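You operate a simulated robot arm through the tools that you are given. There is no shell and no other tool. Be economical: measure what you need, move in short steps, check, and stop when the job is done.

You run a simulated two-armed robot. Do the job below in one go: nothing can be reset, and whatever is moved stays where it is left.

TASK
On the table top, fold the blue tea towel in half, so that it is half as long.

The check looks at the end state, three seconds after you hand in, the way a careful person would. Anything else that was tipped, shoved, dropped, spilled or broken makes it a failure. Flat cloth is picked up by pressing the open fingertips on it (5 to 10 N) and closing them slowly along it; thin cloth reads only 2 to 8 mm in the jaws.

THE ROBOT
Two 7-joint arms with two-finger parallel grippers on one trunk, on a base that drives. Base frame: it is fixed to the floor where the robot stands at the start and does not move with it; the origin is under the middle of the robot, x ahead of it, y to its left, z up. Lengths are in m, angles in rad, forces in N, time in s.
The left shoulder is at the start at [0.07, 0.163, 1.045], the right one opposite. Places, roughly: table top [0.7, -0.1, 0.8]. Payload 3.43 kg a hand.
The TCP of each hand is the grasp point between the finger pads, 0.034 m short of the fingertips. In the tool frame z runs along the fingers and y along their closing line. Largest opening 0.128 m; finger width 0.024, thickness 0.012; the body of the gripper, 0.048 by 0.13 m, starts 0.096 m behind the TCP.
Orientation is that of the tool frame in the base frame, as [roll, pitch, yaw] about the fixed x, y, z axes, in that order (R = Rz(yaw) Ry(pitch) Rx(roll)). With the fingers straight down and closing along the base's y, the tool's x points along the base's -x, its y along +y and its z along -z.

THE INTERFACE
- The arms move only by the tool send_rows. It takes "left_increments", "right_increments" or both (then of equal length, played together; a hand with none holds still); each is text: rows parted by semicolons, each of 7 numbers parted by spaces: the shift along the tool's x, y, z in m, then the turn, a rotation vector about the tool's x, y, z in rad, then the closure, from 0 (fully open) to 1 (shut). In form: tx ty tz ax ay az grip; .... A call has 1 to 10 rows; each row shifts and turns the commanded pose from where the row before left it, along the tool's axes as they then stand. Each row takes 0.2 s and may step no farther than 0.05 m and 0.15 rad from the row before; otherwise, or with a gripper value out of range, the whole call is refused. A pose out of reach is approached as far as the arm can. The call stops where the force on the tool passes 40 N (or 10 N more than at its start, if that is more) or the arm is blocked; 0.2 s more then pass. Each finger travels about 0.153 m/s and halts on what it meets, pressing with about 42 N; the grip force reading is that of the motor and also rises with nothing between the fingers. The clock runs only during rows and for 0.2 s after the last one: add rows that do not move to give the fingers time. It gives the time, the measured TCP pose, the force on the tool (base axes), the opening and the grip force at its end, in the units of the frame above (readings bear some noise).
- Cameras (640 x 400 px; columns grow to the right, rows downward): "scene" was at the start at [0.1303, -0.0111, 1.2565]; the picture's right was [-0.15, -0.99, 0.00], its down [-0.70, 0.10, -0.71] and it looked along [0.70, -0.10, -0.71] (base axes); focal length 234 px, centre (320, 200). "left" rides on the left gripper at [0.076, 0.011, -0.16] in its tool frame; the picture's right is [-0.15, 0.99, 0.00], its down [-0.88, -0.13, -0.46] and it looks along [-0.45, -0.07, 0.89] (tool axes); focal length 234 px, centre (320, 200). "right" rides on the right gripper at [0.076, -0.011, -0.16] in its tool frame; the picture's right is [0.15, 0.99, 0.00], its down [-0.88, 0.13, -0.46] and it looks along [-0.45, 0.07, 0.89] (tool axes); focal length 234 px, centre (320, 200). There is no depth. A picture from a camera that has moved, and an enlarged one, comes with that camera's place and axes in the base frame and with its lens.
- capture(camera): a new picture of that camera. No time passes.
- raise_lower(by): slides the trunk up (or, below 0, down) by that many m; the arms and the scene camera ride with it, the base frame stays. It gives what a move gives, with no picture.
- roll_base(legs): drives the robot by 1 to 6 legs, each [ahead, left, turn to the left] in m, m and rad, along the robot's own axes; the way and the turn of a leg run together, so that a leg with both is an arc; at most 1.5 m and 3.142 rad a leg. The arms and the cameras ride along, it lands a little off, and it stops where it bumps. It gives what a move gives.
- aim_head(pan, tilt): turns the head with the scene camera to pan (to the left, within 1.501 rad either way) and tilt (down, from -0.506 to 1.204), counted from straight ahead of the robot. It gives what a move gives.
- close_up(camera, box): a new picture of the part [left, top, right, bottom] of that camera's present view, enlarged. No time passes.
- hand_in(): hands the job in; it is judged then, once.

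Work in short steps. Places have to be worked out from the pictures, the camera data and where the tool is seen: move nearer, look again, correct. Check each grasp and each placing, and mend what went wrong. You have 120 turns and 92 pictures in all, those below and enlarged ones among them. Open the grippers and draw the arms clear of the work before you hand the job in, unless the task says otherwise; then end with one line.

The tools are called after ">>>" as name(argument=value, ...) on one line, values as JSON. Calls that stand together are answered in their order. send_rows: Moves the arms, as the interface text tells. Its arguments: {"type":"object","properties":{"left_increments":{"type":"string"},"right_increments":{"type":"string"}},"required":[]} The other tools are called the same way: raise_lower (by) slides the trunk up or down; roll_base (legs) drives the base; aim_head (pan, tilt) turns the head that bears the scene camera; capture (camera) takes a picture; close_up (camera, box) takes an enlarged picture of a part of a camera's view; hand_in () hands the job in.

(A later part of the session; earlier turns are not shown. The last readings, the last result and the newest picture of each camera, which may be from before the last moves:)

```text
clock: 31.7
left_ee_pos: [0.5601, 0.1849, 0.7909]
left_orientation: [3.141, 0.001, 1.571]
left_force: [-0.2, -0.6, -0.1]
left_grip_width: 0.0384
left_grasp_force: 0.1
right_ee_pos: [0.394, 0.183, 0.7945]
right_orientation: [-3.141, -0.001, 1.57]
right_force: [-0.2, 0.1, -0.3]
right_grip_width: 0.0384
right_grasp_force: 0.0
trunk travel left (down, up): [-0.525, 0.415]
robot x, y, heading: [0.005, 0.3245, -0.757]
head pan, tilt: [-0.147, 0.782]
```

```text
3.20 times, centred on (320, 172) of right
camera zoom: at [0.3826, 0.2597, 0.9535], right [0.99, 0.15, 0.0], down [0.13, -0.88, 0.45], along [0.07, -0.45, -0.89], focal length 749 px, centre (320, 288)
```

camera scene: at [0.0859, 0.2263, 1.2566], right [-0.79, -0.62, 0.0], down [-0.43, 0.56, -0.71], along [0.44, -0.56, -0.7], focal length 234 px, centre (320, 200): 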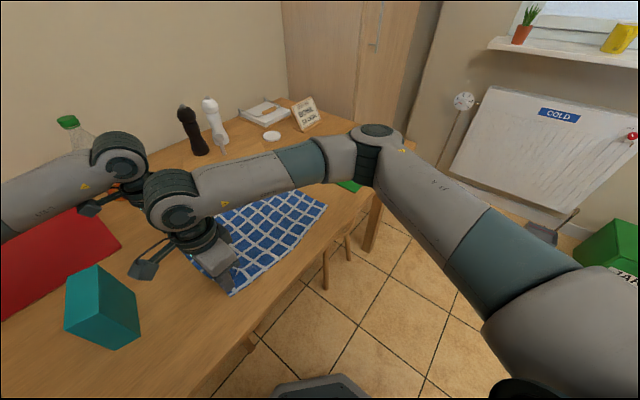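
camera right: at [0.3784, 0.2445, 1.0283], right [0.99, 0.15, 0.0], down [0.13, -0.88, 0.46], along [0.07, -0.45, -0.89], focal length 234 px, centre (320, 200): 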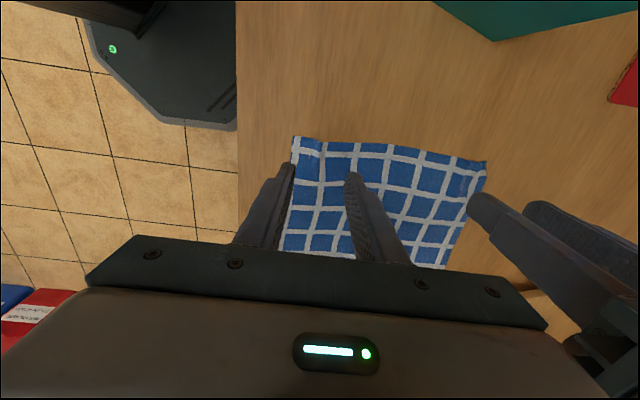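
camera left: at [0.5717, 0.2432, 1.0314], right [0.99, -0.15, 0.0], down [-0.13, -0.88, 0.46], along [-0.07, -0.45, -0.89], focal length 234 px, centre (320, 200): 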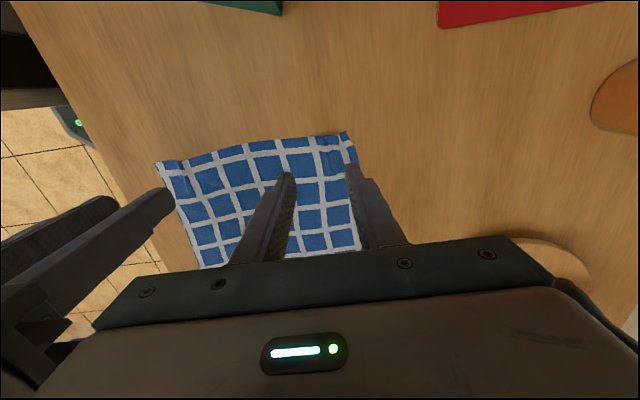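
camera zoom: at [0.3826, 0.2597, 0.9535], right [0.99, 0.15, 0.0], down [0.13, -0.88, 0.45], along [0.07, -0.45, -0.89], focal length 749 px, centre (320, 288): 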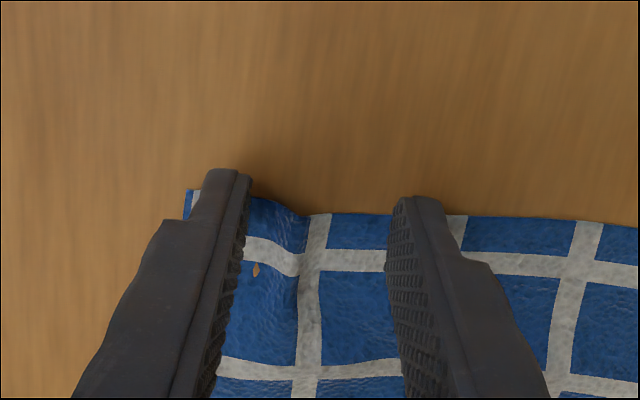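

The edge is at y≈0.187 under the left hand and 0.183 under the right, so overlap is 11–14 mm. I'll shift out a few millimetres and press down.

>>> send_rows(left_increments="0.004 -0.001 0.003 0 0 0 0.7; 0 0 0.002 0 0 0 0.7; 0 0 0.001 0 0 0 0.7", right_increments="0.002 0 0.005 0 0 0 0.7; 0 0 0.003 0 0 0 0.7; 0 0 0.0015 0 0 0 0.7")

```text
clock: 32.5
left_ee_pos: [0.5592, 0.191, 0.7863]
left_orientation: [3.139, 0.0, 1.572]
left_force: [0.4, -0.4, 2.5]
left_grip_width: 0.0382
left_grasp_force: 0.0
right_ee_pos: [0.3942, 0.1871, 0.7847]
right_orientation: [3.137, 0.0, 1.568]
right_force: [-0.2, -1.7, 22.4]
right_grip_width: 0.0383
right_grasp_force: 0.1
trunk travel left (down, up): [-0.525, 0.415]
robot x, y, heading: [0.0016, 0.3252, -0.759]
head pan, tilt: [-0.147, 0.782]
```

The right hand presses too hard at 22 N and the left a bit light at 2.5 N. I'll correct both and then close slowly.

>>> send_rows(left_increments="-0.001 0 0.001 0 0 0 0.7; 0 0 0 0 0 0 0.7", right_increments="0 0 -0.0013 0 0 0 0.7; 0 0 0 0 0 0 0.7")

```text
clock: 33.1
left_ee_pos: [0.5582, 0.1887, 0.7853]
left_orientation: [3.14, 0.002, 1.57]
left_force: [0.7, 3.2, 16.4]
left_grip_width: 0.0382
left_grasp_force: 0.1
right_ee_pos: [0.3924, 0.1865, 0.7854]
right_orientation: [3.138, -0.001, 1.569]
right_force: [3.5, -1.9, 12.8]
right_grip_width: 0.0378
right_grasp_force: 0.1
trunk travel left (down, up): [-0.525, 0.415]
robot x, y, heading: [0.0017, 0.3261, -0.76]
head pan, tilt: [-0.147, 0.782]
```

Slightly firm still, so I'll back off 0.5 mm on each hand while closing slowly.

>>> send_rows(left_increments="0 0 -0.0005 0 0 0 0.72; 0 0 0 0 0 0 0.76; 0 0 0 0 0 0 0.8; 0 0 0 0 0 0 0.84; 0 0 0 0 0 0 0.88; 0 0 0 0 0 0 0.92; 0 0 0 0 0 0 0.96; 0 0 0 0 0 0 1; 0 0 0 0 0 0 1", right_increments="0 0 -0.0004 0 0 0 0.72; 0 0 0 0 0 0 0.76; 0 0 0 0 0 0 0.8; 0 0 0 0 0 0 0.84; 0 0 0 0 0 0 0.88; 0 0 0 0 0 0 0.92; 0 0 0 0 0 0 0.96; 0 0 0 0 0 0 1; 0 0 0 0 0 0 1")

>>> close_up(camera="left", box=[220, 110, 420, 235])

>>> close_up(camera="right", box=[220, 110, 420, 235])

```text
clock: 35.1
left_ee_pos: [0.5577, 0.19, 0.7848]
left_orientation: [3.139, 0.0, 1.572]
left_force: [-2.1, -0.1, 20.9]
left_grip_width: 0.0025
left_grasp_force: 36.9
right_ee_pos: [0.3919, 0.1861, 0.7855]
right_orientation: [3.139, -0.002, 1.57]
right_force: [0.3, -0.1, 10.0]
right_grip_width: 0.0
right_grasp_force: 32.9
trunk travel left (down, up): [-0.525, 0.415]
robot x, y, heading: [-0.0052, 0.3266, -0.758]
head pan, tilt: [-0.147, 0.782]
```

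```text
3.20 times, centred on (320, 172) of left
camera zoom: at [0.5681, 0.2656, 0.9456], right [0.99, -0.15, 0.0], down [-0.13, -0.88, 0.46], along [-0.06, -0.45, -0.89], focal length 749 px, centre (320, 288)
```

zoom: 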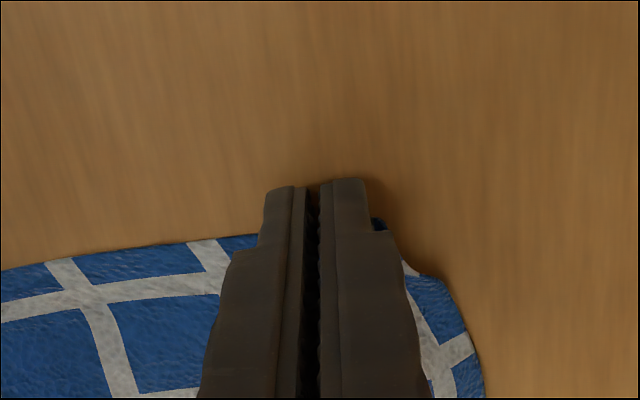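

```text
3.20 times, centred on (320, 172) of right
camera zoom: at [0.3809, 0.2626, 0.9456], right [0.99, 0.15, 0.0], down [0.13, -0.88, 0.46], along [0.07, -0.45, -0.89], focal length 749 px, centre (320, 288)
```

zoom: 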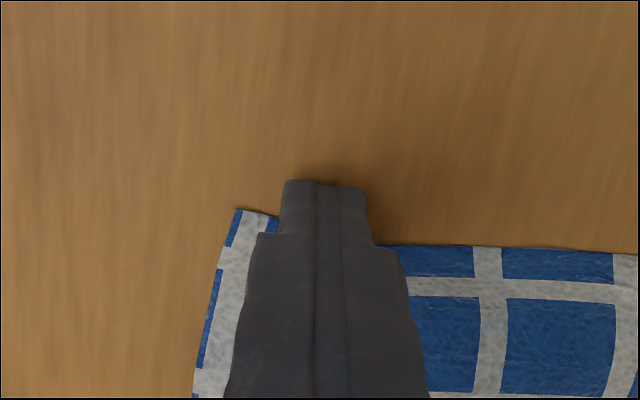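

The left hand holds the cloth at 2.5 mm, but the right slipped off and reads 0. I'll lift the right slightly, reopen, shift 6 mm inward and press again.

>>> send_rows(right_increments="0 0 -0.008 0 0 0 0.9; -0.006 0 0 0 0 0 0.7; 0 0 0 0 0 0 0.7; 0 0 0.005 0 0 0 0.7; 0 0 0.0025 0 0 0 0.7; 0 0 0 0 0 0 0.7")

>>> close_up(camera="right", box=[220, 110, 420, 235])

```text
clock: 36.5
left_ee_pos: [0.5571, 0.1892, 0.7858]
left_orientation: [3.141, 0.002, 1.571]
left_force: [-0.9, -0.9, 25.6]
left_grip_width: 0.0019
left_grasp_force: 36.5
right_ee_pos: [0.3927, 0.1804, 0.7868]
right_orientation: [3.141, 0.002, 1.569]
right_force: [0.1, 0.1, 0.2]
right_grip_width: 0.0384
right_grasp_force: 0.1
trunk travel left (down, up): [-0.525, 0.415]
robot x, y, heading: [0.0014, 0.3245, -0.761]
head pan, tilt: [-0.147, 0.782]
```

```text
3.20 times, centred on (320, 172) of right
camera zoom: at [0.3811, 0.2565, 0.9454], right [0.99, 0.15, 0.0], down [0.13, -0.88, 0.46], along [0.07, -0.45, -0.89], focal length 749 px, centre (320, 288)
```

zoom: 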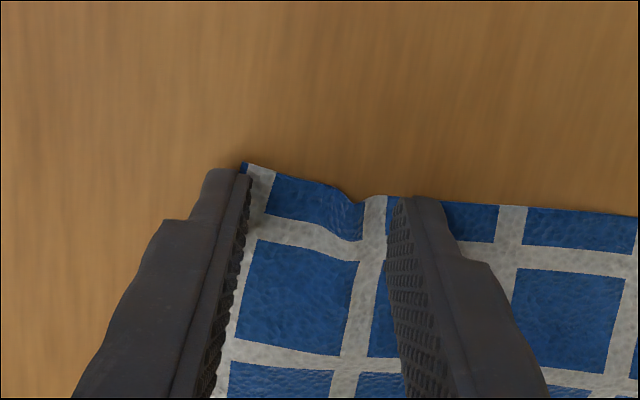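

The near corner now sits at the outer finger. I'll narrow the opening and shift 7 mm inboard so both fingers land on cloth, then press.

>>> send_rows(right_increments="0 0.007 -0.002 0 0 0 0.76; 0 0 0.002 0 0 0 0.76; 0 0 0.0012 0 0 0 0.76; 0 0 0 0 0 0 0.76")

>>> close_up(camera="right", box=[220, 110, 420, 235])

```text
clock: 37.5
left_ee_pos: [0.5572, 0.1896, 0.7851]
left_orientation: [3.138, 0.0, 1.57]
left_force: [0.7, -2.4, 21.0]
left_grip_width: 0.002
left_grasp_force: 37.5
right_ee_pos: [0.3991, 0.1797, 0.7842]
right_orientation: [3.137, -0.001, 1.568]
right_force: [0.6, 0.3, 12.9]
right_grip_width: 0.0308
right_grasp_force: 0.0
trunk travel left (down, up): [-0.525, 0.415]
robot x, y, heading: [-0.0011, 0.3228, -0.76]
head pan, tilt: [-0.147, 0.782]
```

```text
3.20 times, centred on (320, 172) of right
camera zoom: at [0.3873, 0.2566, 0.945], right [0.99, 0.15, 0.0], down [0.13, -0.88, 0.46], along [0.07, -0.45, -0.89], focal length 749 px, centre (320, 288)
```

zoom: 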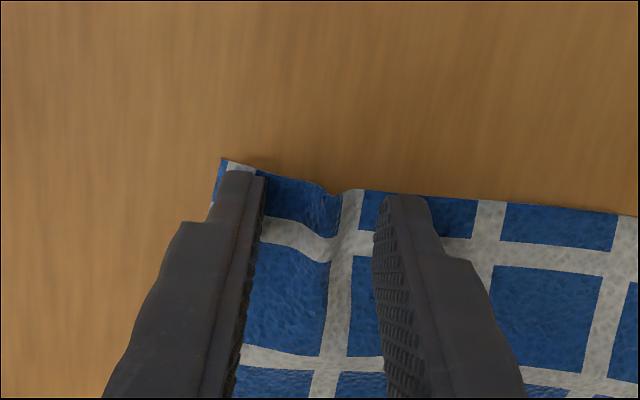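

Both right fingers are on the cloth at about 13 N. I'll ease off 0.3 mm and close slowly.

>>> send_rows(right_increments="0 0 -0.0003 0 0 0 0.78; 0 0 0 0 0 0 0.81; 0 0 0 0 0 0 0.84; 0 0 0 0 0 0 0.87; 0 0 0 0 0 0 0.9; 0 0 0 0 0 0 0.93; 0 0 0 0 0 0 0.96; 0 0 0 0 0 0 1; 0 0 0 0 0 0 1")

>>> close_up(camera="right", box=[220, 110, 420, 235])

```text
clock: 39.5
left_ee_pos: [0.5576, 0.1892, 0.7857]
left_orientation: [3.139, 0.0, 1.571]
left_force: [-3.2, -1.7, 23.6]
left_grip_width: 0.0021
left_grasp_force: 37.1
right_ee_pos: [0.3991, 0.1804, 0.7862]
right_orientation: [3.139, -0.001, 1.568]
right_force: [8.4, 0.1, 12.9]
right_grip_width: 0.0018
right_grasp_force: 37.1
trunk travel left (down, up): [-0.525, 0.415]
robot x, y, heading: [0.0016, 0.3219, -0.757]
head pan, tilt: [-0.147, 0.782]
```

```text
3.20 times, centred on (320, 172) of right
camera zoom: at [0.3875, 0.2564, 0.9449], right [0.99, 0.14, 0.0], down [0.13, -0.88, 0.46], along [0.07, -0.45, -0.89], focal length 749 px, centre (320, 288)
```

zoom: 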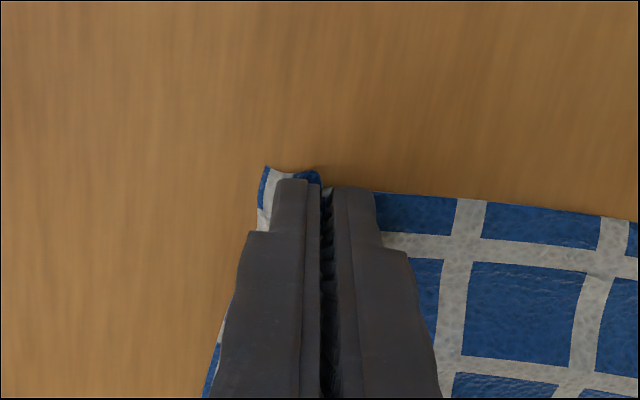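

Both grips are held, but the right pads still cover the full edge width. I'll regrip the right hand 9 mm farther out to keep its lip short.

>>> send_rows(right_increments="0 0 0 0 0 0 0.95; 0 0 0 0 0 0 0.85; 0 0 0 0 0 0 0.76; 0.004 0 -0.005 0 0 0 0.76; 0.005 0 0 0 0 0 0.76; 0 0 0.003 0 0 0 0.76; 0 0 0.0013 0 0 0 0.76; 0 0 0 0 0 0 0.76")

>>> close_up(camera="right", box=[220, 110, 420, 235])

```text
clock: 41.3
left_ee_pos: [0.5579, 0.1896, 0.7858]
left_orientation: [3.14, 0.001, 1.57]
left_force: [-2.1, -0.3, 24.7]
left_grip_width: 0.0018
left_grasp_force: 36.5
right_ee_pos: [0.3991, 0.1898, 0.7852]
right_orientation: [3.138, -0.001, 1.569]
right_force: [0.1, -0.7, 0.1]
right_grip_width: 0.0309
right_grasp_force: 0.0
trunk travel left (down, up): [-0.525, 0.415]
robot x, y, heading: [0.0022, 0.3223, -0.764]
head pan, tilt: [-0.147, 0.782]
```

```text
3.20 times, centred on (320, 172) of right
camera zoom: at [0.388, 0.2652, 0.9455], right [0.99, 0.15, 0.0], down [0.13, -0.88, 0.46], along [0.07, -0.45, -0.89], focal length 749 px, centre (320, 288)
```

zoom: 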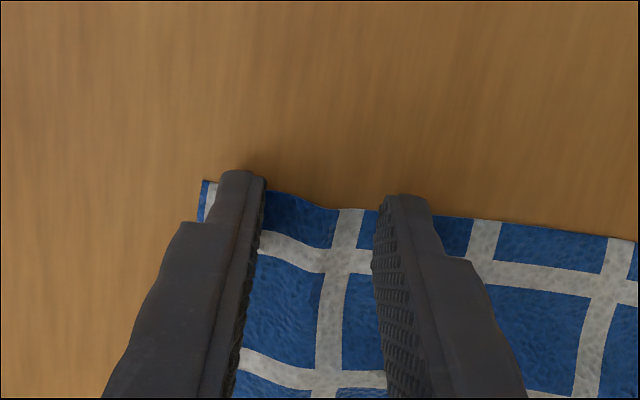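

Overlap is now about 14 mm with both fingers over cloth. I'll press lightly and close.

>>> send_rows(right_increments="0 0 0.001 0 0 0 0.76; 0 0 0.0003 0 0 0 0.78; 0 0 0 0 0 0 0.81; 0 0 0 0 0 0 0.84; 0 0 0 0 0 0 0.87; 0 0 0 0 0 0 0.9; 0 0 0 0 0 0 0.93; 0 0 0 0 0 0 0.96; 0 0 0 0 0 0 1; 0 0 0 0 0 0 1")

>>> close_up(camera="right", box=[220, 110, 420, 235])

```text
clock: 43.5
left_ee_pos: [0.5565, 0.1901, 0.7849]
left_orientation: [3.139, -0.001, 1.57]
left_force: [-1.8, -0.2, 9.0]
left_grip_width: 0.0022
left_grasp_force: 36.8
right_ee_pos: [0.4002, 0.1895, 0.7864]
right_orientation: [3.136, 0.0, 1.57]
right_force: [4.7, -2.8, 40.0]
right_grip_width: 0.0019
right_grasp_force: 36.9
trunk travel left (down, up): [-0.525, 0.415]
robot x, y, heading: [0.0033, 0.3237, -0.759]
head pan, tilt: [-0.147, 0.782]
```

```text
3.20 times, centred on (320, 172) of right
camera zoom: at [0.388, 0.2659, 0.9448], right [0.99, 0.14, 0.0], down [0.13, -0.88, 0.46], along [0.07, -0.45, -0.89], focal length 749 px, centre (320, 288)
```

zoom: 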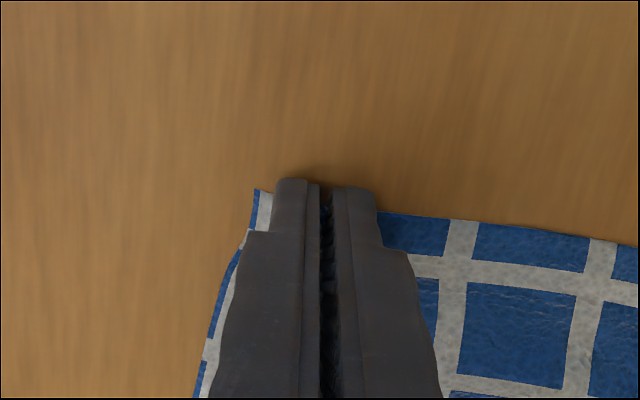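

Both hands now hold only the hem. I'll lift along the arc with a gentle tilt.

>>> send_rows(left_increments="-0.006 0 -0.03 0 0.06 0 1; -0.0099 0 -0.0356 0 0.06 0 1; -0.0161 0 -0.0342 0 0.06 0 1; -0.0216 0 -0.0324 0 0.06 0 1; -0.0191 0 -0.0274 0 0.06 0 1; 0 0 0 0 0 0 1", right_increments="-0.006 0 -0.03 0 0.06 0 1; -0.0099 0 -0.0356 0 0.06 0 1; -0.0161 0 -0.0342 0 0.06 0 1; -0.0216 0 -0.0324 0 0.06 0 1; -0.0191 0 -0.0274 0 0.06 0 1; 0 0 0 0 0 0 1")

>>> close_up(camera="scene", box=[130, 120, 370, 270])

```text
clock: 44.9
left_ee_pos: [0.5591, 0.0989, 0.9294]
left_orientation: [-3.139, -0.301, 1.571]
left_force: [0.4, 1.0, 0.1]
left_grip_width: 0.0019
left_grasp_force: 37.1
right_ee_pos: [0.4007, 0.0999, 0.9293]
right_orientation: [3.142, -0.301, 1.569]
right_force: [1.0, 0.3, -0.1]
right_grip_width: 0.0018
right_grasp_force: 36.6
trunk travel left (down, up): [-0.525, 0.415]
robot x, y, heading: [0.0004, 0.325, -0.76]
head pan, tilt: [-0.147, 0.782]
```

```text
2.67 times, centred on (250, 195) of scene
camera zoom: at [0.0874, 0.228, 1.2566], right [-0.79, -0.62, 0.0], down [-0.44, 0.55, -0.71], along [0.44, -0.56, -0.7], focal length 624 px, centre (507, 213)
```

zoom: 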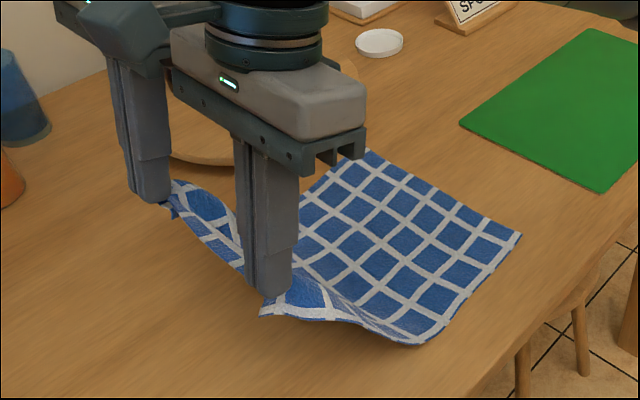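

The hold is good, and the right edge lies at about y≈−0.163, so the fold line should be near y≈0.012. I'll step slightly inward and then drive the base along −y by 0.16.

>>> send_rows(left_increments="-0.022 0 -0.01 0 0 0 1; 0 0 0 0 0 0 1", right_increments="-0.022 0 -0.01 0 0 0 1; 0 0 0 0 0 0 1")

>>> roll_base(legs=[[0.11, -0.116, 0]])

>>> close_up(camera="scene", box=[100, 120, 340, 300])

```text
clock: 45.5
left_ee_pos: [0.561, 0.0765, 0.9324]
left_orientation: [3.139, -0.297, 1.571]
left_force: [-0.6, 0.3, -0.1]
left_grip_width: 0.0018
left_grasp_force: 36.7
right_ee_pos: [0.4015, 0.0747, 0.933]
right_orientation: [-3.141, -0.302, 1.571]
right_force: [-0.1, 0.5, -0.9]
right_grip_width: 0.0018
right_grasp_force: 36.5
trunk travel left (down, up): [-0.525, 0.415]
robot x, y, heading: [0.0002, 0.3241, -0.761]
head pan, tilt: [-0.147, 0.782]
```

```text
clock: 46.9
left_ee_pos: [0.5604, -0.0879, 0.9319]
left_orientation: [-3.14, -0.302, 1.568]
left_force: [0.0, -0.8, 0.2]
left_grip_width: 0.002
left_grasp_force: 36.7
right_ee_pos: [0.402, -0.0889, 0.9317]
right_orientation: [-3.141, -0.303, 1.567]
right_force: [0.5, -0.4, 0.2]
right_grip_width: 0.0021
right_grasp_force: 36.6
trunk travel left (down, up): [-0.525, 0.415]
robot x, y, heading: [0.0019, 0.163, -0.759]
head pan, tilt: [-0.147, 0.782]
```

```text
2.22 times, centred on (220, 210) of scene
camera zoom: at [0.0875, 0.0638, 1.2564], right [-0.79, -0.61, 0.0], down [-0.43, 0.56, -0.71], along [0.44, -0.56, -0.71], focal length 520 px, centre (542, 178)
```

zoom: 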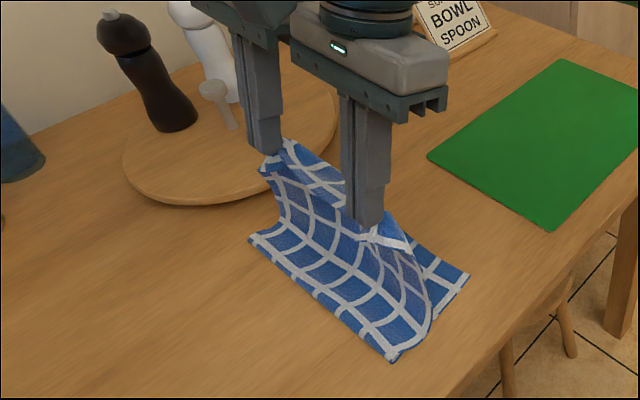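

The cloth rolls at the fold, so the tip path must descend at about 45° or the lower half peels further. The fold is now at −0.036, so I'll back up over the fold line to relay it before descending that way.

>>> send_rows(left_increments="0.0298 0 0.0051 0 0 0 1; 0.0298 0 0.0051 0 0 0 1; 0.0298 0 0.0051 0 0 0 1; 0.0298 0 0.0051 0 0 0 1; 0 0 0 0 0 0 1", right_increments="0.0298 0 0.0051 0 0 0 1; 0.0298 0 0.0051 0 0 0 1; 0.0298 0 0.0051 0 0 0 1; 0.0298 0 0.0051 0 0 0 1; 0 0 0 0 0 0 1")

>>> close_up(camera="scene", box=[100, 120, 340, 300])

```text
clock: 48.1
left_ee_pos: [0.5594, 0.0324, 0.9499]
left_orientation: [-3.141, -0.3, 1.568]
left_force: [-0.9, -0.1, -0.1]
left_grip_width: 0.0021
left_grasp_force: 36.7
right_ee_pos: [0.403, 0.0298, 0.9482]
right_orientation: [3.141, -0.301, 1.569]
right_force: [0.4, 0.3, 0.5]
right_grip_width: 0.0019
right_grasp_force: 36.5
trunk travel left (down, up): [-0.525, 0.415]
robot x, y, heading: [0.0023, 0.1625, -0.761]
head pan, tilt: [-0.147, 0.782]
```

```text
2.22 times, centred on (220, 210) of scene
camera zoom: at [0.0873, 0.0632, 1.2564], right [-0.79, -0.61, 0.0], down [-0.43, 0.56, -0.71], along [0.44, -0.56, -0.71], focal length 520 px, centre (542, 178)
```

zoom: 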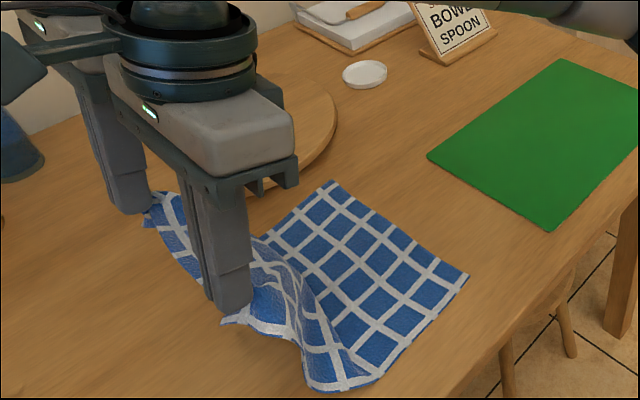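

The lower half is flat again to about −0.02. I'll step a little farther back and down to lay more of it, then come forward and descend at 45°.

>>> send_rows(left_increments="0.0147 0 0.0202 0 0 0 1; 0.0147 0 0.0202 0 0 0 1; 0 0 0 0 0 0 1; -0.0382 0 -0.0118 0 0 0 1; -0.0382 0 -0.0118 0 0 0 1; -0.0313 0 0.0165 0 0.1 0 1; -0.0327 0 0.0133 0 0.1 0 1; -0.034 0 0.01 0 0.05 0 1; -0.0344 0 0.0082 0 0 0 1; 0 0 0 0 0 0 1", right_increments="0.0147 0 0.0202 0 0 0 1; 0.0147 0 0.0202 0 0 0 1; 0 0 0 0 0 0 1; -0.0382 0 -0.0118 0 0 0 1; -0.0382 0 -0.0118 0 0 0 1; -0.0313 0 0.0165 0 0.1 0 1; -0.0327 0 0.0133 0 0.1 0 1; -0.034 0 0.01 0 0.1 0 1; -0.0347 0 0.0065 0 0.1 0 1; 0 0 0 0 0 0 1")

>>> close_up(camera="scene", box=[100, 120, 340, 300])

>>> capture(camera="left")

```text
clock: 50.3
left_ee_pos: [0.5617, -0.1065, 0.8173]
left_orientation: [-3.141, -0.549, 1.57]
left_force: [-0.9, 0.7, -0.1]
left_grip_width: 0.002
left_grasp_force: 36.8
right_ee_pos: [0.4019, -0.1073, 0.8183]
right_orientation: [3.141, -0.702, 1.57]
right_force: [-0.3, 0.4, -0.3]
right_grip_width: 0.0018
right_grasp_force: 36.4
trunk travel left (down, up): [-0.525, 0.415]
robot x, y, heading: [0.0026, 0.1579, -0.758]
head pan, tilt: [-0.147, 0.782]
```

```text
2.22 times, centred on (220, 210) of scene
camera zoom: at [0.0872, 0.0661, 1.2567], right [-0.79, -0.61, 0.0], down [-0.43, 0.56, -0.71], along [0.44, -0.56, -0.7], focal length 520 px, centre (542, 178)
```

zoom: 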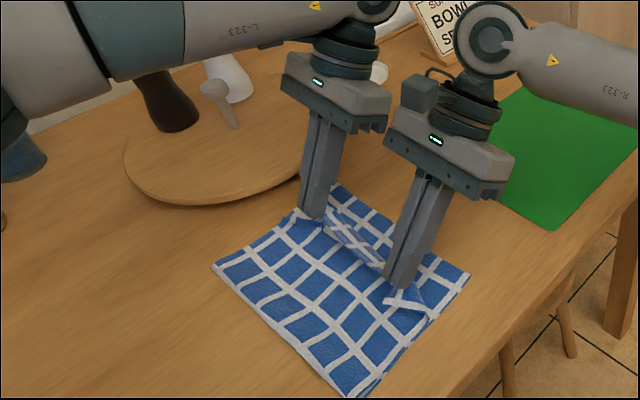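

```text
44 pictures are left
camera left: at [0.5714, -0.125, 0.9951], right [0.99, -0.13, -0.08], down [-0.13, -0.99, -0.07], along [-0.07, 0.08, -0.99], focal length 234 px, centre (320, 200)
```

left: 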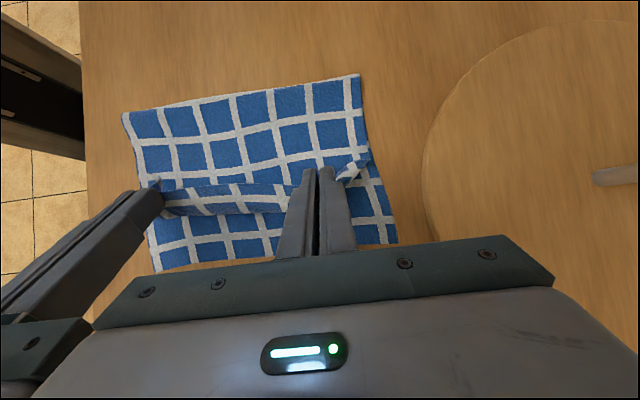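

The fold line now sits at y≈0.015–0.02 as wanted. I'll lower the hem to the right, tilting both hands further to unroll the lip.

>>> send_rows(left_increments="-0.0146 0 0.0028 0 0.12 0 1; -0.0148 0 0.001 0 0.12 0 1; -0.0148 0 -0.0008 0 0.12 0 1; 0 0 0 0 0 0 1", right_increments="-0.0148 0 0.0006 0 0.07 0 1; -0.0149 0 -0.0005 0 0.07 0 1; -0.0148 0 -0.0015 0 0.07 0 1; 0 0 0 0 0 0 1")

>>> capture(camera="left")

>>> close_up(camera="scene", box=[140, 150, 320, 285])

```text
clock: 51.3
left_ee_pos: [0.5311, -0.116, 0.7866]
left_orientation: [3.134, -0.909, 1.578]
left_force: [14.8, -7.3, 7.6]
left_grip_width: 0.0019
left_grasp_force: 37.2
left hand out of reach, approached as far as the arm can: row 2, 3
right_ee_pos: [0.4029, -0.1394, 0.7889]
right_orientation: [-3.139, -0.909, 1.568]
right_force: [-14.7, 6.2, -1.3]
right_grip_width: 0.0017
right_grasp_force: 37.1
trunk travel left (down, up): [-0.525, 0.415]
robot x, y, heading: [-0.0028, 0.1596, -0.76]
head pan, tilt: [-0.147, 0.782]
```

```text
43 pictures are left
camera left: at [0.5424, -0.1945, 0.9458], right [0.99, -0.09, -0.11], down [-0.13, -0.9, -0.41], along [-0.06, 0.42, -0.9], focal length 234 px, centre (320, 200)
```

left: 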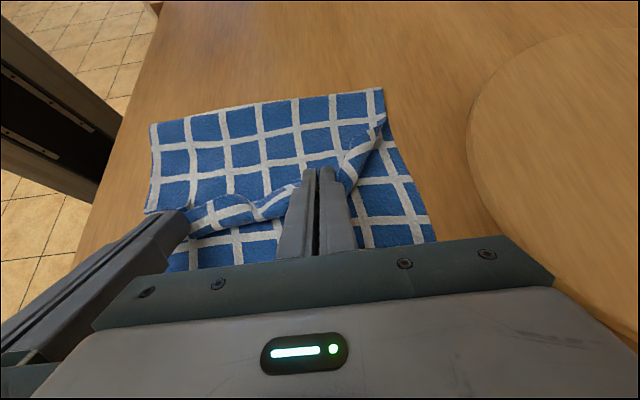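

```text
2.96 times, centred on (230, 218) of scene
camera zoom: at [0.0875, 0.0655, 1.2567], right [-0.79, -0.62, 0.0], down [-0.43, 0.56, -0.71], along [0.44, -0.56, -0.7], focal length 694 px, centre (587, 148)
```

zoom: 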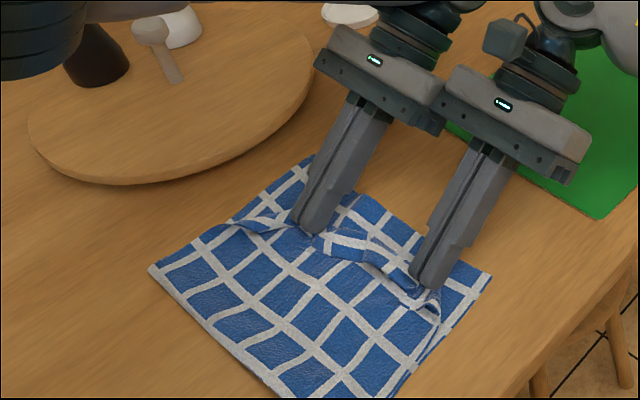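

The left wrist hit its limit again and the two hands are touching. I'll return the left hand to a 0.6 rad tilt and x≈0.564.

>>> send_rows(left_increments="0 0.011 -0.0064 0 -0.12 0 1; -0.0007 0.011 -0.0064 0 -0.12 0 1; -0.0014 0.011 -0.0062 0 -0.07 0 1; 0 0 0 0 0 0 1")

>>> capture(camera="left")

>>> close_up(camera="scene", box=[140, 150, 320, 285])

```text
clock: 52.3
left_ee_pos: [0.5633, -0.1309, 0.7996]
left_orientation: [-3.141, -0.598, 1.567]
left_force: [-0.9, 0.7, -0.8]
left_grip_width: 0.0021
left_grasp_force: 37.2
right_ee_pos: [0.402, -0.1408, 0.7884]
right_orientation: [3.142, -0.912, 1.568]
right_force: [2.5, -0.1, -0.3]
right_grip_width: 0.0019
right_grasp_force: 36.8
trunk travel left (down, up): [-0.525, 0.415]
robot x, y, heading: [0.0022, 0.1669, -0.761]
head pan, tilt: [-0.147, 0.782]
```

```text
41 pictures are left
camera left: at [0.5745, -0.1583, 0.9742], right [0.99, -0.12, -0.08], down [-0.13, -0.98, -0.12], along [-0.07, 0.13, -0.99], focal length 234 px, centre (320, 200)
```

left: 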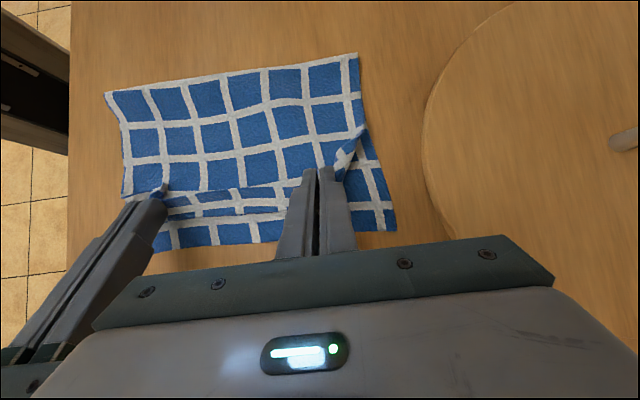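

```text
2.96 times, centred on (230, 218) of scene
camera zoom: at [0.0873, 0.0644, 1.2565], right [-0.79, -0.61, 0.0], down [-0.43, 0.56, -0.71], along [0.44, -0.56, -0.71], focal length 694 px, centre (587, 148)
```

zoom: 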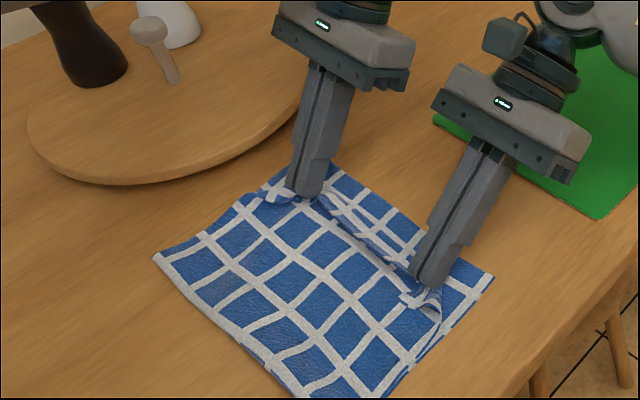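

The fold is at y≈0.015 and the lower edge at −0.165. I'll lower the left slightly, open both a little, and draw the fingers out in −y so the hem trails outward.

>>> send_rows(left_increments="-0.004 0 0.006 0 0 0 1; 0 0 0 0 0 0 0.93; -0.0083 0 -0.0056 0 0 0 0.93; -0.0083 0 -0.0056 0 0 0 0.93; -0.0083 0 -0.0056 0 0 0 0.93; -0.0083 0 -0.0056 0 0 0 0.93; -0.0083 0 -0.0056 0 0 0 0.93", right_increments="0 0 0 0 0 0 1; 0 0 0 0 0 0 0.93; -0.0061 0 -0.0079 0 0 0 0.93; -0.0061 0 -0.0079 0 0 0 0.93; -0.0061 0 -0.0079 0 0 0 0.93; -0.0061 0 -0.0079 0 0 0 0.93; -0.0061 0 -0.0079 0 0 0 0.93")

>>> capture(camera="left")

>>> close_up(camera="scene", box=[140, 150, 320, 285])

```text
clock: 53.9
left_ee_pos: [0.5531, -0.1734, 0.7911]
left_orientation: [3.139, -0.599, 1.57]
left_force: [-0.2, -0.4, -0.2]
left_grip_width: 0.0091
left_grasp_force: 0.0
left hand out of reach, approached as far as the arm can: row 6, 7
right_ee_pos: [0.4017, -0.1916, 0.7889]
right_orientation: [3.142, -0.912, 1.567]
right_force: [0.0, 0.0, -0.3]
right_grip_width: 0.0091
right_grasp_force: 0.1
trunk travel left (down, up): [-0.525, 0.415]
robot x, y, heading: [0.0015, 0.1608, -0.762]
head pan, tilt: [-0.147, 0.782]
```

```text
39 pictures are left
camera left: at [0.5645, -0.1994, 0.966], right [0.99, -0.12, -0.08], down [-0.13, -0.98, -0.12], along [-0.07, 0.13, -0.99], focal length 234 px, centre (320, 200)
```

left: 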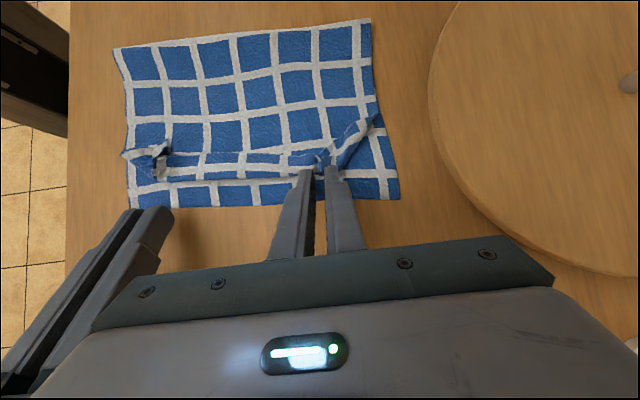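

```text
2.96 times, centred on (230, 218) of scene
camera zoom: at [0.0875, 0.0643, 1.2565], right [-0.79, -0.61, 0.0], down [-0.43, 0.56, -0.71], along [0.44, -0.56, -0.71], focal length 694 px, centre (587, 148)
```

zoom: 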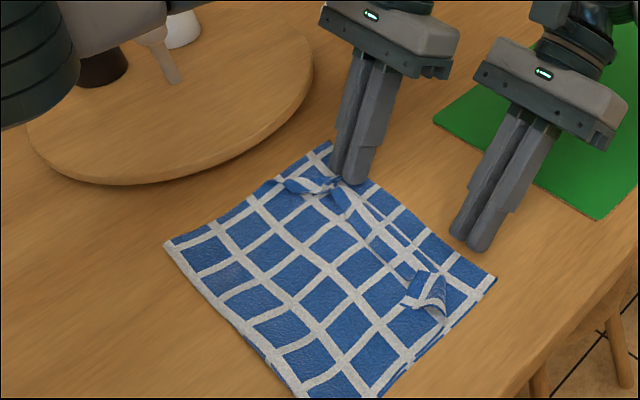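

The hem is released, but a 3 cm lip is still turned back toward +y. I'll lift both hands clear, look from above, and then flip the lip outward.

>>> send_rows(left_increments="0.0226 0 -0.033 0 -0.1 0 0.8; 0.02 0 -0.035 0 -0.15 0 0.66; 0.013 0 -0.037 0 -0.15 0 0.66; 0.03 0 0 0 -0.15 0 0.66; 0.03 0 0 0 -0.1 0 0.66; 0.03 0 0 0 -0.1 0 0.66; 0.03 0 0 0 -0.1 0 0.66; 0.03 0 0 0 -0.1 0 0.66", right_increments="0.031 0 -0.025 0 -0.15 0 0.8; 0.027 0 -0.029 0 -0.15 0 0.66; 0.022 0 -0.033 0 -0.15 0 0.66; 0.035 0 0 0 -0.15 0 0.66; 0.035 0 0 0 -0.15 0 0.66; 0.03 0 0 0 -0.15 0 0.66; 0.03 0 0 0 -0.15 0 0.66; 0.03 0 0 0 -0.15 0 0.66")

>>> close_up(camera="scene", box=[140, 140, 320, 275])

>>> capture(camera="right")

```text
clock: 55.7
left_ee_pos: [0.5543, -0.0208, 0.9036]
left_orientation: [3.141, 0.354, 1.568]
left_force: [-0.6, 0.2, 0.5]
left_grip_width: 0.0436
left_grasp_force: 0.1
right_ee_pos: [0.404, -0.0361, 0.9362]
right_orientation: [3.142, 0.294, 1.566]
right_force: [-0.3, 1.0, 0.6]
right_grip_width: 0.0432
right_grasp_force: 0.1
trunk travel left (down, up): [-0.525, 0.415]
robot x, y, heading: [0.0037, 0.1631, -0.765]
head pan, tilt: [-0.147, 0.782]
```

```text
2.96 times, centred on (230, 208) of scene
camera zoom: at [0.088, 0.069, 1.2569], right [-0.79, -0.61, 0.0], down [-0.43, 0.55, -0.71], along [0.44, -0.56, -0.7], focal length 694 px, centre (587, 178)
```

zoom: 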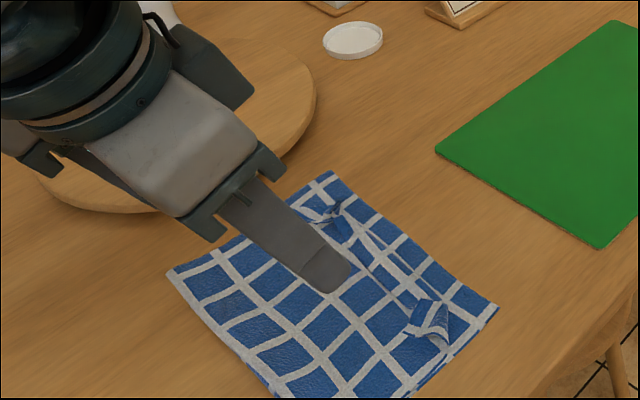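

```text
36 pictures are left
camera right: at [0.3934, 0.0828, 1.0661], right [0.99, 0.14, -0.04], down [0.13, -0.71, 0.69], along [0.07, -0.69, -0.72], focal length 234 px, centre (320, 200)
```

right: 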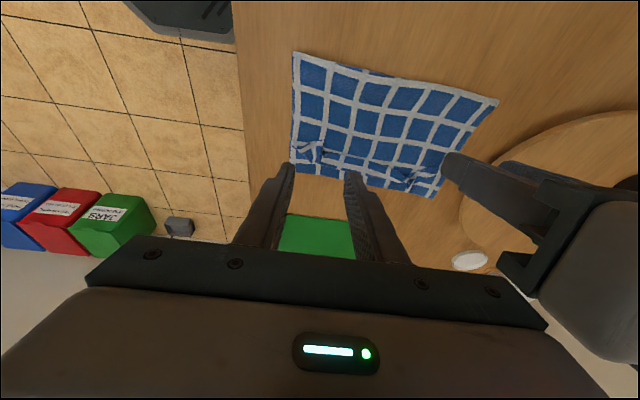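

The lip still lies back, with small tufts at the grip points. I'll take a closer look at the hem.

>>> close_up(camera="right", box=[270, 40, 510, 210])

```text
2.35 times, centred on (390, 125) of right
camera zoom: at [0.3934, 0.0828, 1.0661], right [0.99, 0.14, -0.04], down [0.13, -0.71, 0.69], along [0.07, -0.69, -0.72], focal length 551 px, centre (155, 376)
```

zoom: 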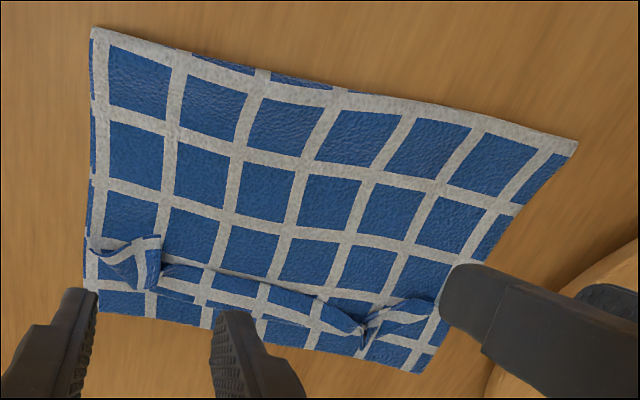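

The hem lip is about 3 cm, with its edge at y≈−0.115 and curl at −0.148, so flipping it puts the edge at ≈−0.175, nearly matching the lower edge. I'll pinch the upright tufts with the fingers leaning forward (−y), then carry them over with the opposite tilt. First hover and look.

>>> send_rows(left_increments="-0.0146 0.004 0.0318 0 0 0 0.66; -0.0146 0.004 0.0318 0 0 0 0.66; -0.0146 0.004 0.0318 0 0 0 0.66; 0 0 0 0 -0.1 0 0.66; 0 0 0 0 -0.05 0 0.66", right_increments="-0.0072 0 0.0399 0 0 0 0.66; -0.0072 0 0.0399 0 0 0 0.66; -0.0072 0 0.0399 0 0 0 0.66; 0 0 0 0 -0.1 0 0.66; 0 0 0 0 -0.1 0 0.66")

>>> close_up(camera="right", box=[220, 90, 420, 215])

>>> close_up(camera="left", box=[220, 90, 420, 215])

```text
clock: 56.9
left_ee_pos: [0.5647, -0.0994, 0.8299]
left_orientation: [-3.14, 0.502, 1.569]
left_force: [-0.6, 0.0, 0.5]
left_grip_width: 0.0436
left_grasp_force: 0.1
right_ee_pos: [0.4022, -0.0951, 0.8258]
right_orientation: [3.141, 0.488, 1.568]
right_force: [0.3, 0.7, -0.1]
right_grip_width: 0.0435
right_grasp_force: 0.0
trunk travel left (down, up): [-0.525, 0.415]
robot x, y, heading: [0.0018, 0.1634, -0.761]
head pan, tilt: [-0.147, 0.782]
```

```text
3.20 times, centred on (320, 152) of right
camera zoom: at [0.3909, 0.0464, 0.9305], right [0.99, 0.13, -0.07], down [0.13, -0.56, 0.82], along [0.06, -0.82, -0.57], focal length 749 px, centre (320, 352)
```

zoom: 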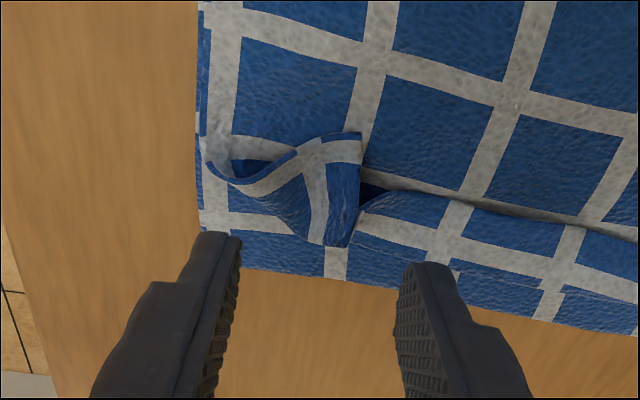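

```text
3.20 times, centred on (320, 152) of left
camera zoom: at [0.5768, 0.0438, 0.934], right [0.99, -0.13, 0.07], down [-0.13, -0.55, 0.82], along [-0.07, -0.82, -0.56], focal length 749 px, centre (320, 352)
```

zoom: 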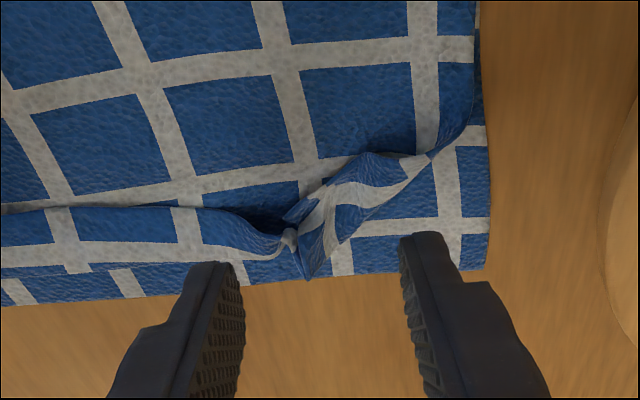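

Both tufts sit between the fingers. I'll lower the fingertips to just above the lower layers and close on the tufts.

>>> send_rows(left_increments="0.0055 -0.001 0.0152 0 0 0 0.66; 0.0055 -0.001 0.0152 0 0 0 0.66; 0 0 0 0 0 0 0.66; 0 0 0 0 0 0 0.75; 0 0 0 0 0 0 0.84; 0 0 0 0 0 0 0.92; 0 0 0 0 0 0 1; 0 0 0 0 0 0 1", right_increments="0.0092 -0.0015 0.011 0 0 0 0.66; 0.0092 -0.0015 0.011 0 0 0 0.66; 0 0 0 0 0 0 0.66; 0 0 0 0 0 0 0.75; 0 0 0 0 0 0 0.84; 0 0 0 0 0 0 0.92; 0 0 0 0 0 0 1; 0 0 0 0 0 0 1")

>>> close_up(camera="right", box=[220, 90, 420, 215])

>>> close_up(camera="left", box=[220, 90, 420, 215])

```text
clock: 58.7
left_ee_pos: [0.5633, -0.1031, 0.798]
left_orientation: [3.141, 0.499, 1.57]
left_force: [0.5, -0.2, -0.9]
left_grip_width: 0.0
left_grasp_force: 32.9
right_ee_pos: [0.399, -0.0884, 0.7977]
right_orientation: [-3.141, 0.489, 1.568]
right_force: [-1.3, -0.7, 0.5]
right_grip_width: 0.0
right_grasp_force: 33.1
trunk travel left (down, up): [-0.525, 0.415]
robot x, y, heading: [-0.0015, 0.1617, -0.759]
head pan, tilt: [-0.147, 0.782]
```

```text
3.20 times, centred on (320, 152) of right
camera zoom: at [0.388, 0.0533, 0.9028], right [0.99, 0.13, -0.07], down [0.13, -0.56, 0.82], along [0.06, -0.82, -0.57], focal length 749 px, centre (320, 352)
```

zoom: 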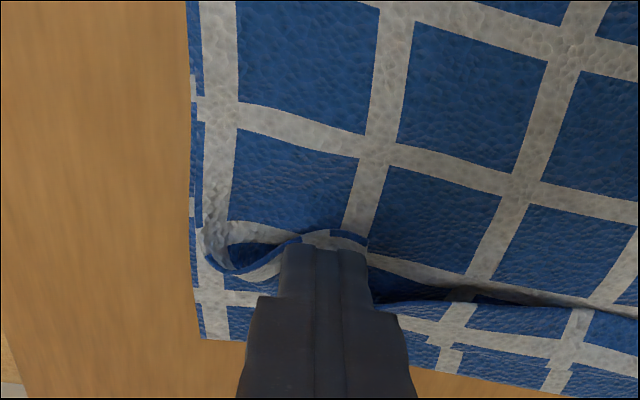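

```text
3.20 times, centred on (320, 152) of left
camera zoom: at [0.5746, 0.0404, 0.9024], right [0.99, -0.13, 0.07], down [-0.13, -0.55, 0.82], along [-0.07, -0.82, -0.57], focal length 749 px, centre (320, 352)
```

zoom: 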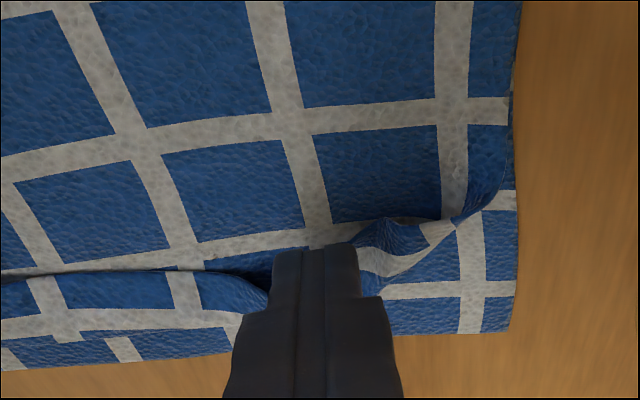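

The fingers closed just above the tufts. I'll reopen a little, shift 5 mm toward the hem edge, and descend to light contact.

>>> send_rows(left_increments="0 0 0 0 0 0 0.8; 0.0044 0 -0.0024 0 0 0 0.74; 0.0014 0 0.0026 0 0 0 0.74; 0.0014 0 0.0026 0 0 0 0.74; 0 0 0 0 0 0 0.74", right_increments="0 0 0 0 0 0 0.8; 0.0044 0 -0.0024 0 0 0 0.74; 0.0014 0 0.0026 0 0 0 0.74; 0.0014 0 0.0026 0 0 0 0.74; 0 0 0 0 0 0 0.74")

>>> close_up(camera="right", box=[220, 90, 420, 215])

>>> close_up(camera="left", box=[220, 90, 420, 215])

```text
clock: 59.9
left_ee_pos: [0.5621, -0.0989, 0.7912]
left_orientation: [-3.141, 0.498, 1.568]
left_force: [0.4, 0.3, -0.5]
left_grip_width: 0.0331
left_grasp_force: 0.0
right_ee_pos: [0.3991, -0.0833, 0.7921]
right_orientation: [3.141, 0.488, 1.566]
right_force: [-0.3, 0.9, -0.1]
right_grip_width: 0.0332
right_grasp_force: 0.0
trunk travel left (down, up): [-0.525, 0.415]
robot x, y, heading: [0.0037, 0.1631, -0.76]
head pan, tilt: [-0.147, 0.782]
```

```text
3.20 times, centred on (320, 152) of right
camera zoom: at [0.3882, 0.0588, 0.897], right [0.99, 0.13, -0.07], down [0.13, -0.56, 0.82], along [0.06, -0.82, -0.57], focal length 749 px, centre (320, 352)
```

zoom: 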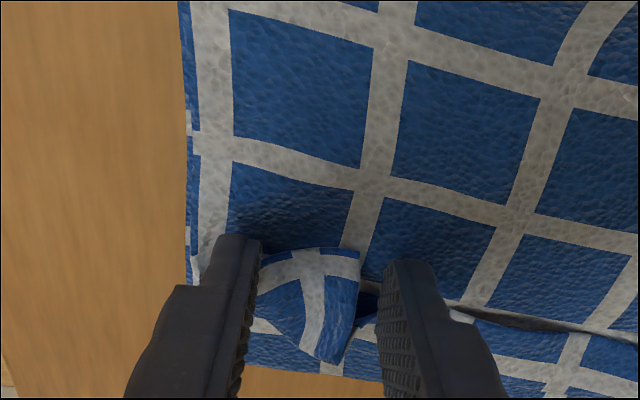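

```text
3.20 times, centred on (320, 152) of left
camera zoom: at [0.5741, 0.045, 0.896], right [0.99, -0.13, 0.07], down [-0.13, -0.55, 0.82], along [-0.07, -0.82, -0.57], focal length 749 px, centre (320, 352)
```

zoom: 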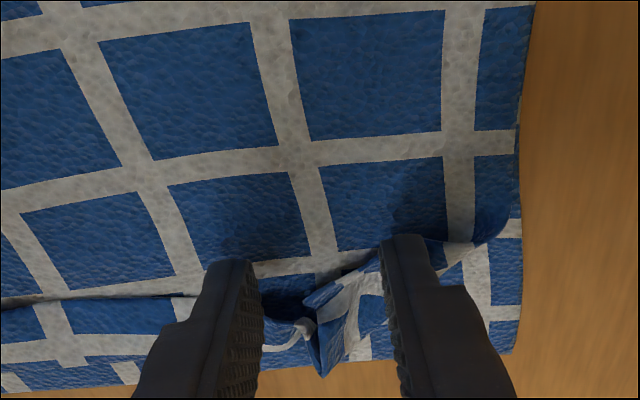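

Both tufts are well framed. I'll go down 3 mm more to touch and close slowly.

>>> send_rows(left_increments="0.001 0 0.0017 0 0 0 0.74; 0.0005 0 0.0009 0 0 0 0.74; 0 0 0 0 0 0 0.79; 0 0 0 0 0 0 0.84; 0 0 0 0 0 0 0.89; 0 0 0 0 0 0 0.94; 0 0 0 0 0 0 1; 0 0 0 0 0 0 1", right_increments="0.001 0 0.0017 0 0 0 0.74; 0.0008 0 0.0015 0 0 0 0.74; 0 0 0 0 0 0 0.79; 0 0 0 0 0 0 0.84; 0 0 0 0 0 0 0.89; 0 0 0 0 0 0 0.94; 0 0 0 0 0 0 1; 0 0 0 0 0 0 1")

>>> close_up(camera="right", box=[220, 90, 420, 215])

>>> close_up(camera="left", box=[220, 90, 420, 215])

```text
clock: 61.7
left_ee_pos: [0.5629, -0.0973, 0.789]
left_orientation: [3.141, 0.5, 1.568]
left_force: [0.6, -0.6, -0.5]
left_grip_width: 0.0
left_grasp_force: 33.2
right_ee_pos: [0.399, -0.0833, 0.7884]
right_orientation: [-3.141, 0.488, 1.567]
right_force: [-0.1, 0.8, 0.3]
right_grip_width: 0.0015
right_grasp_force: 36.3
trunk travel left (down, up): [-0.525, 0.415]
robot x, y, heading: [0.0019, 0.1584, -0.76]
head pan, tilt: [-0.147, 0.782]
```

```text
3.20 times, centred on (320, 152) of right
camera zoom: at [0.3878, 0.059, 0.8936], right [0.99, 0.13, -0.07], down [0.13, -0.56, 0.82], along [0.06, -0.82, -0.57], focal length 749 px, centre (320, 352)
```

zoom: 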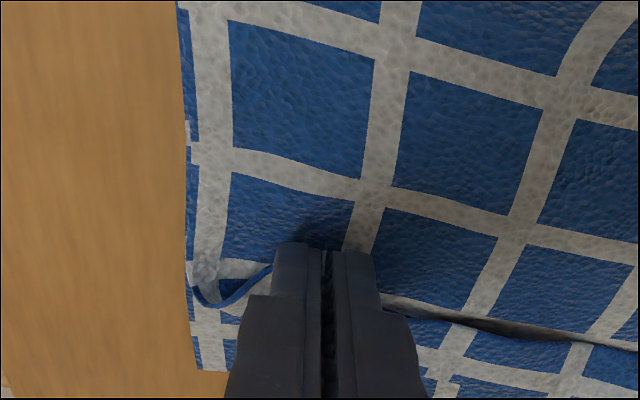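

```text
3.20 times, centred on (320, 152) of left
camera zoom: at [0.5746, 0.0455, 0.8928], right [0.99, -0.13, 0.07], down [-0.13, -0.55, 0.82], along [-0.07, -0.82, -0.57], focal length 749 px, centre (320, 352)
```

zoom: 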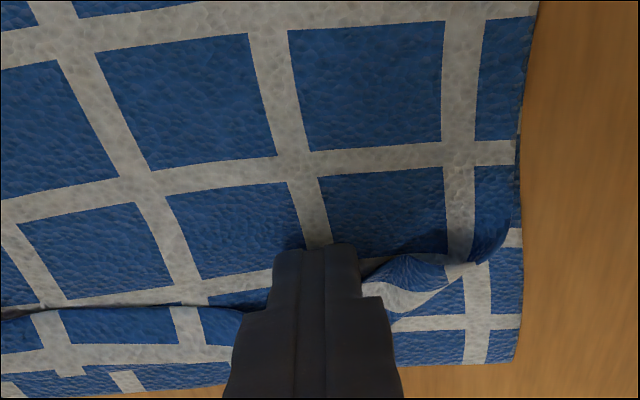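

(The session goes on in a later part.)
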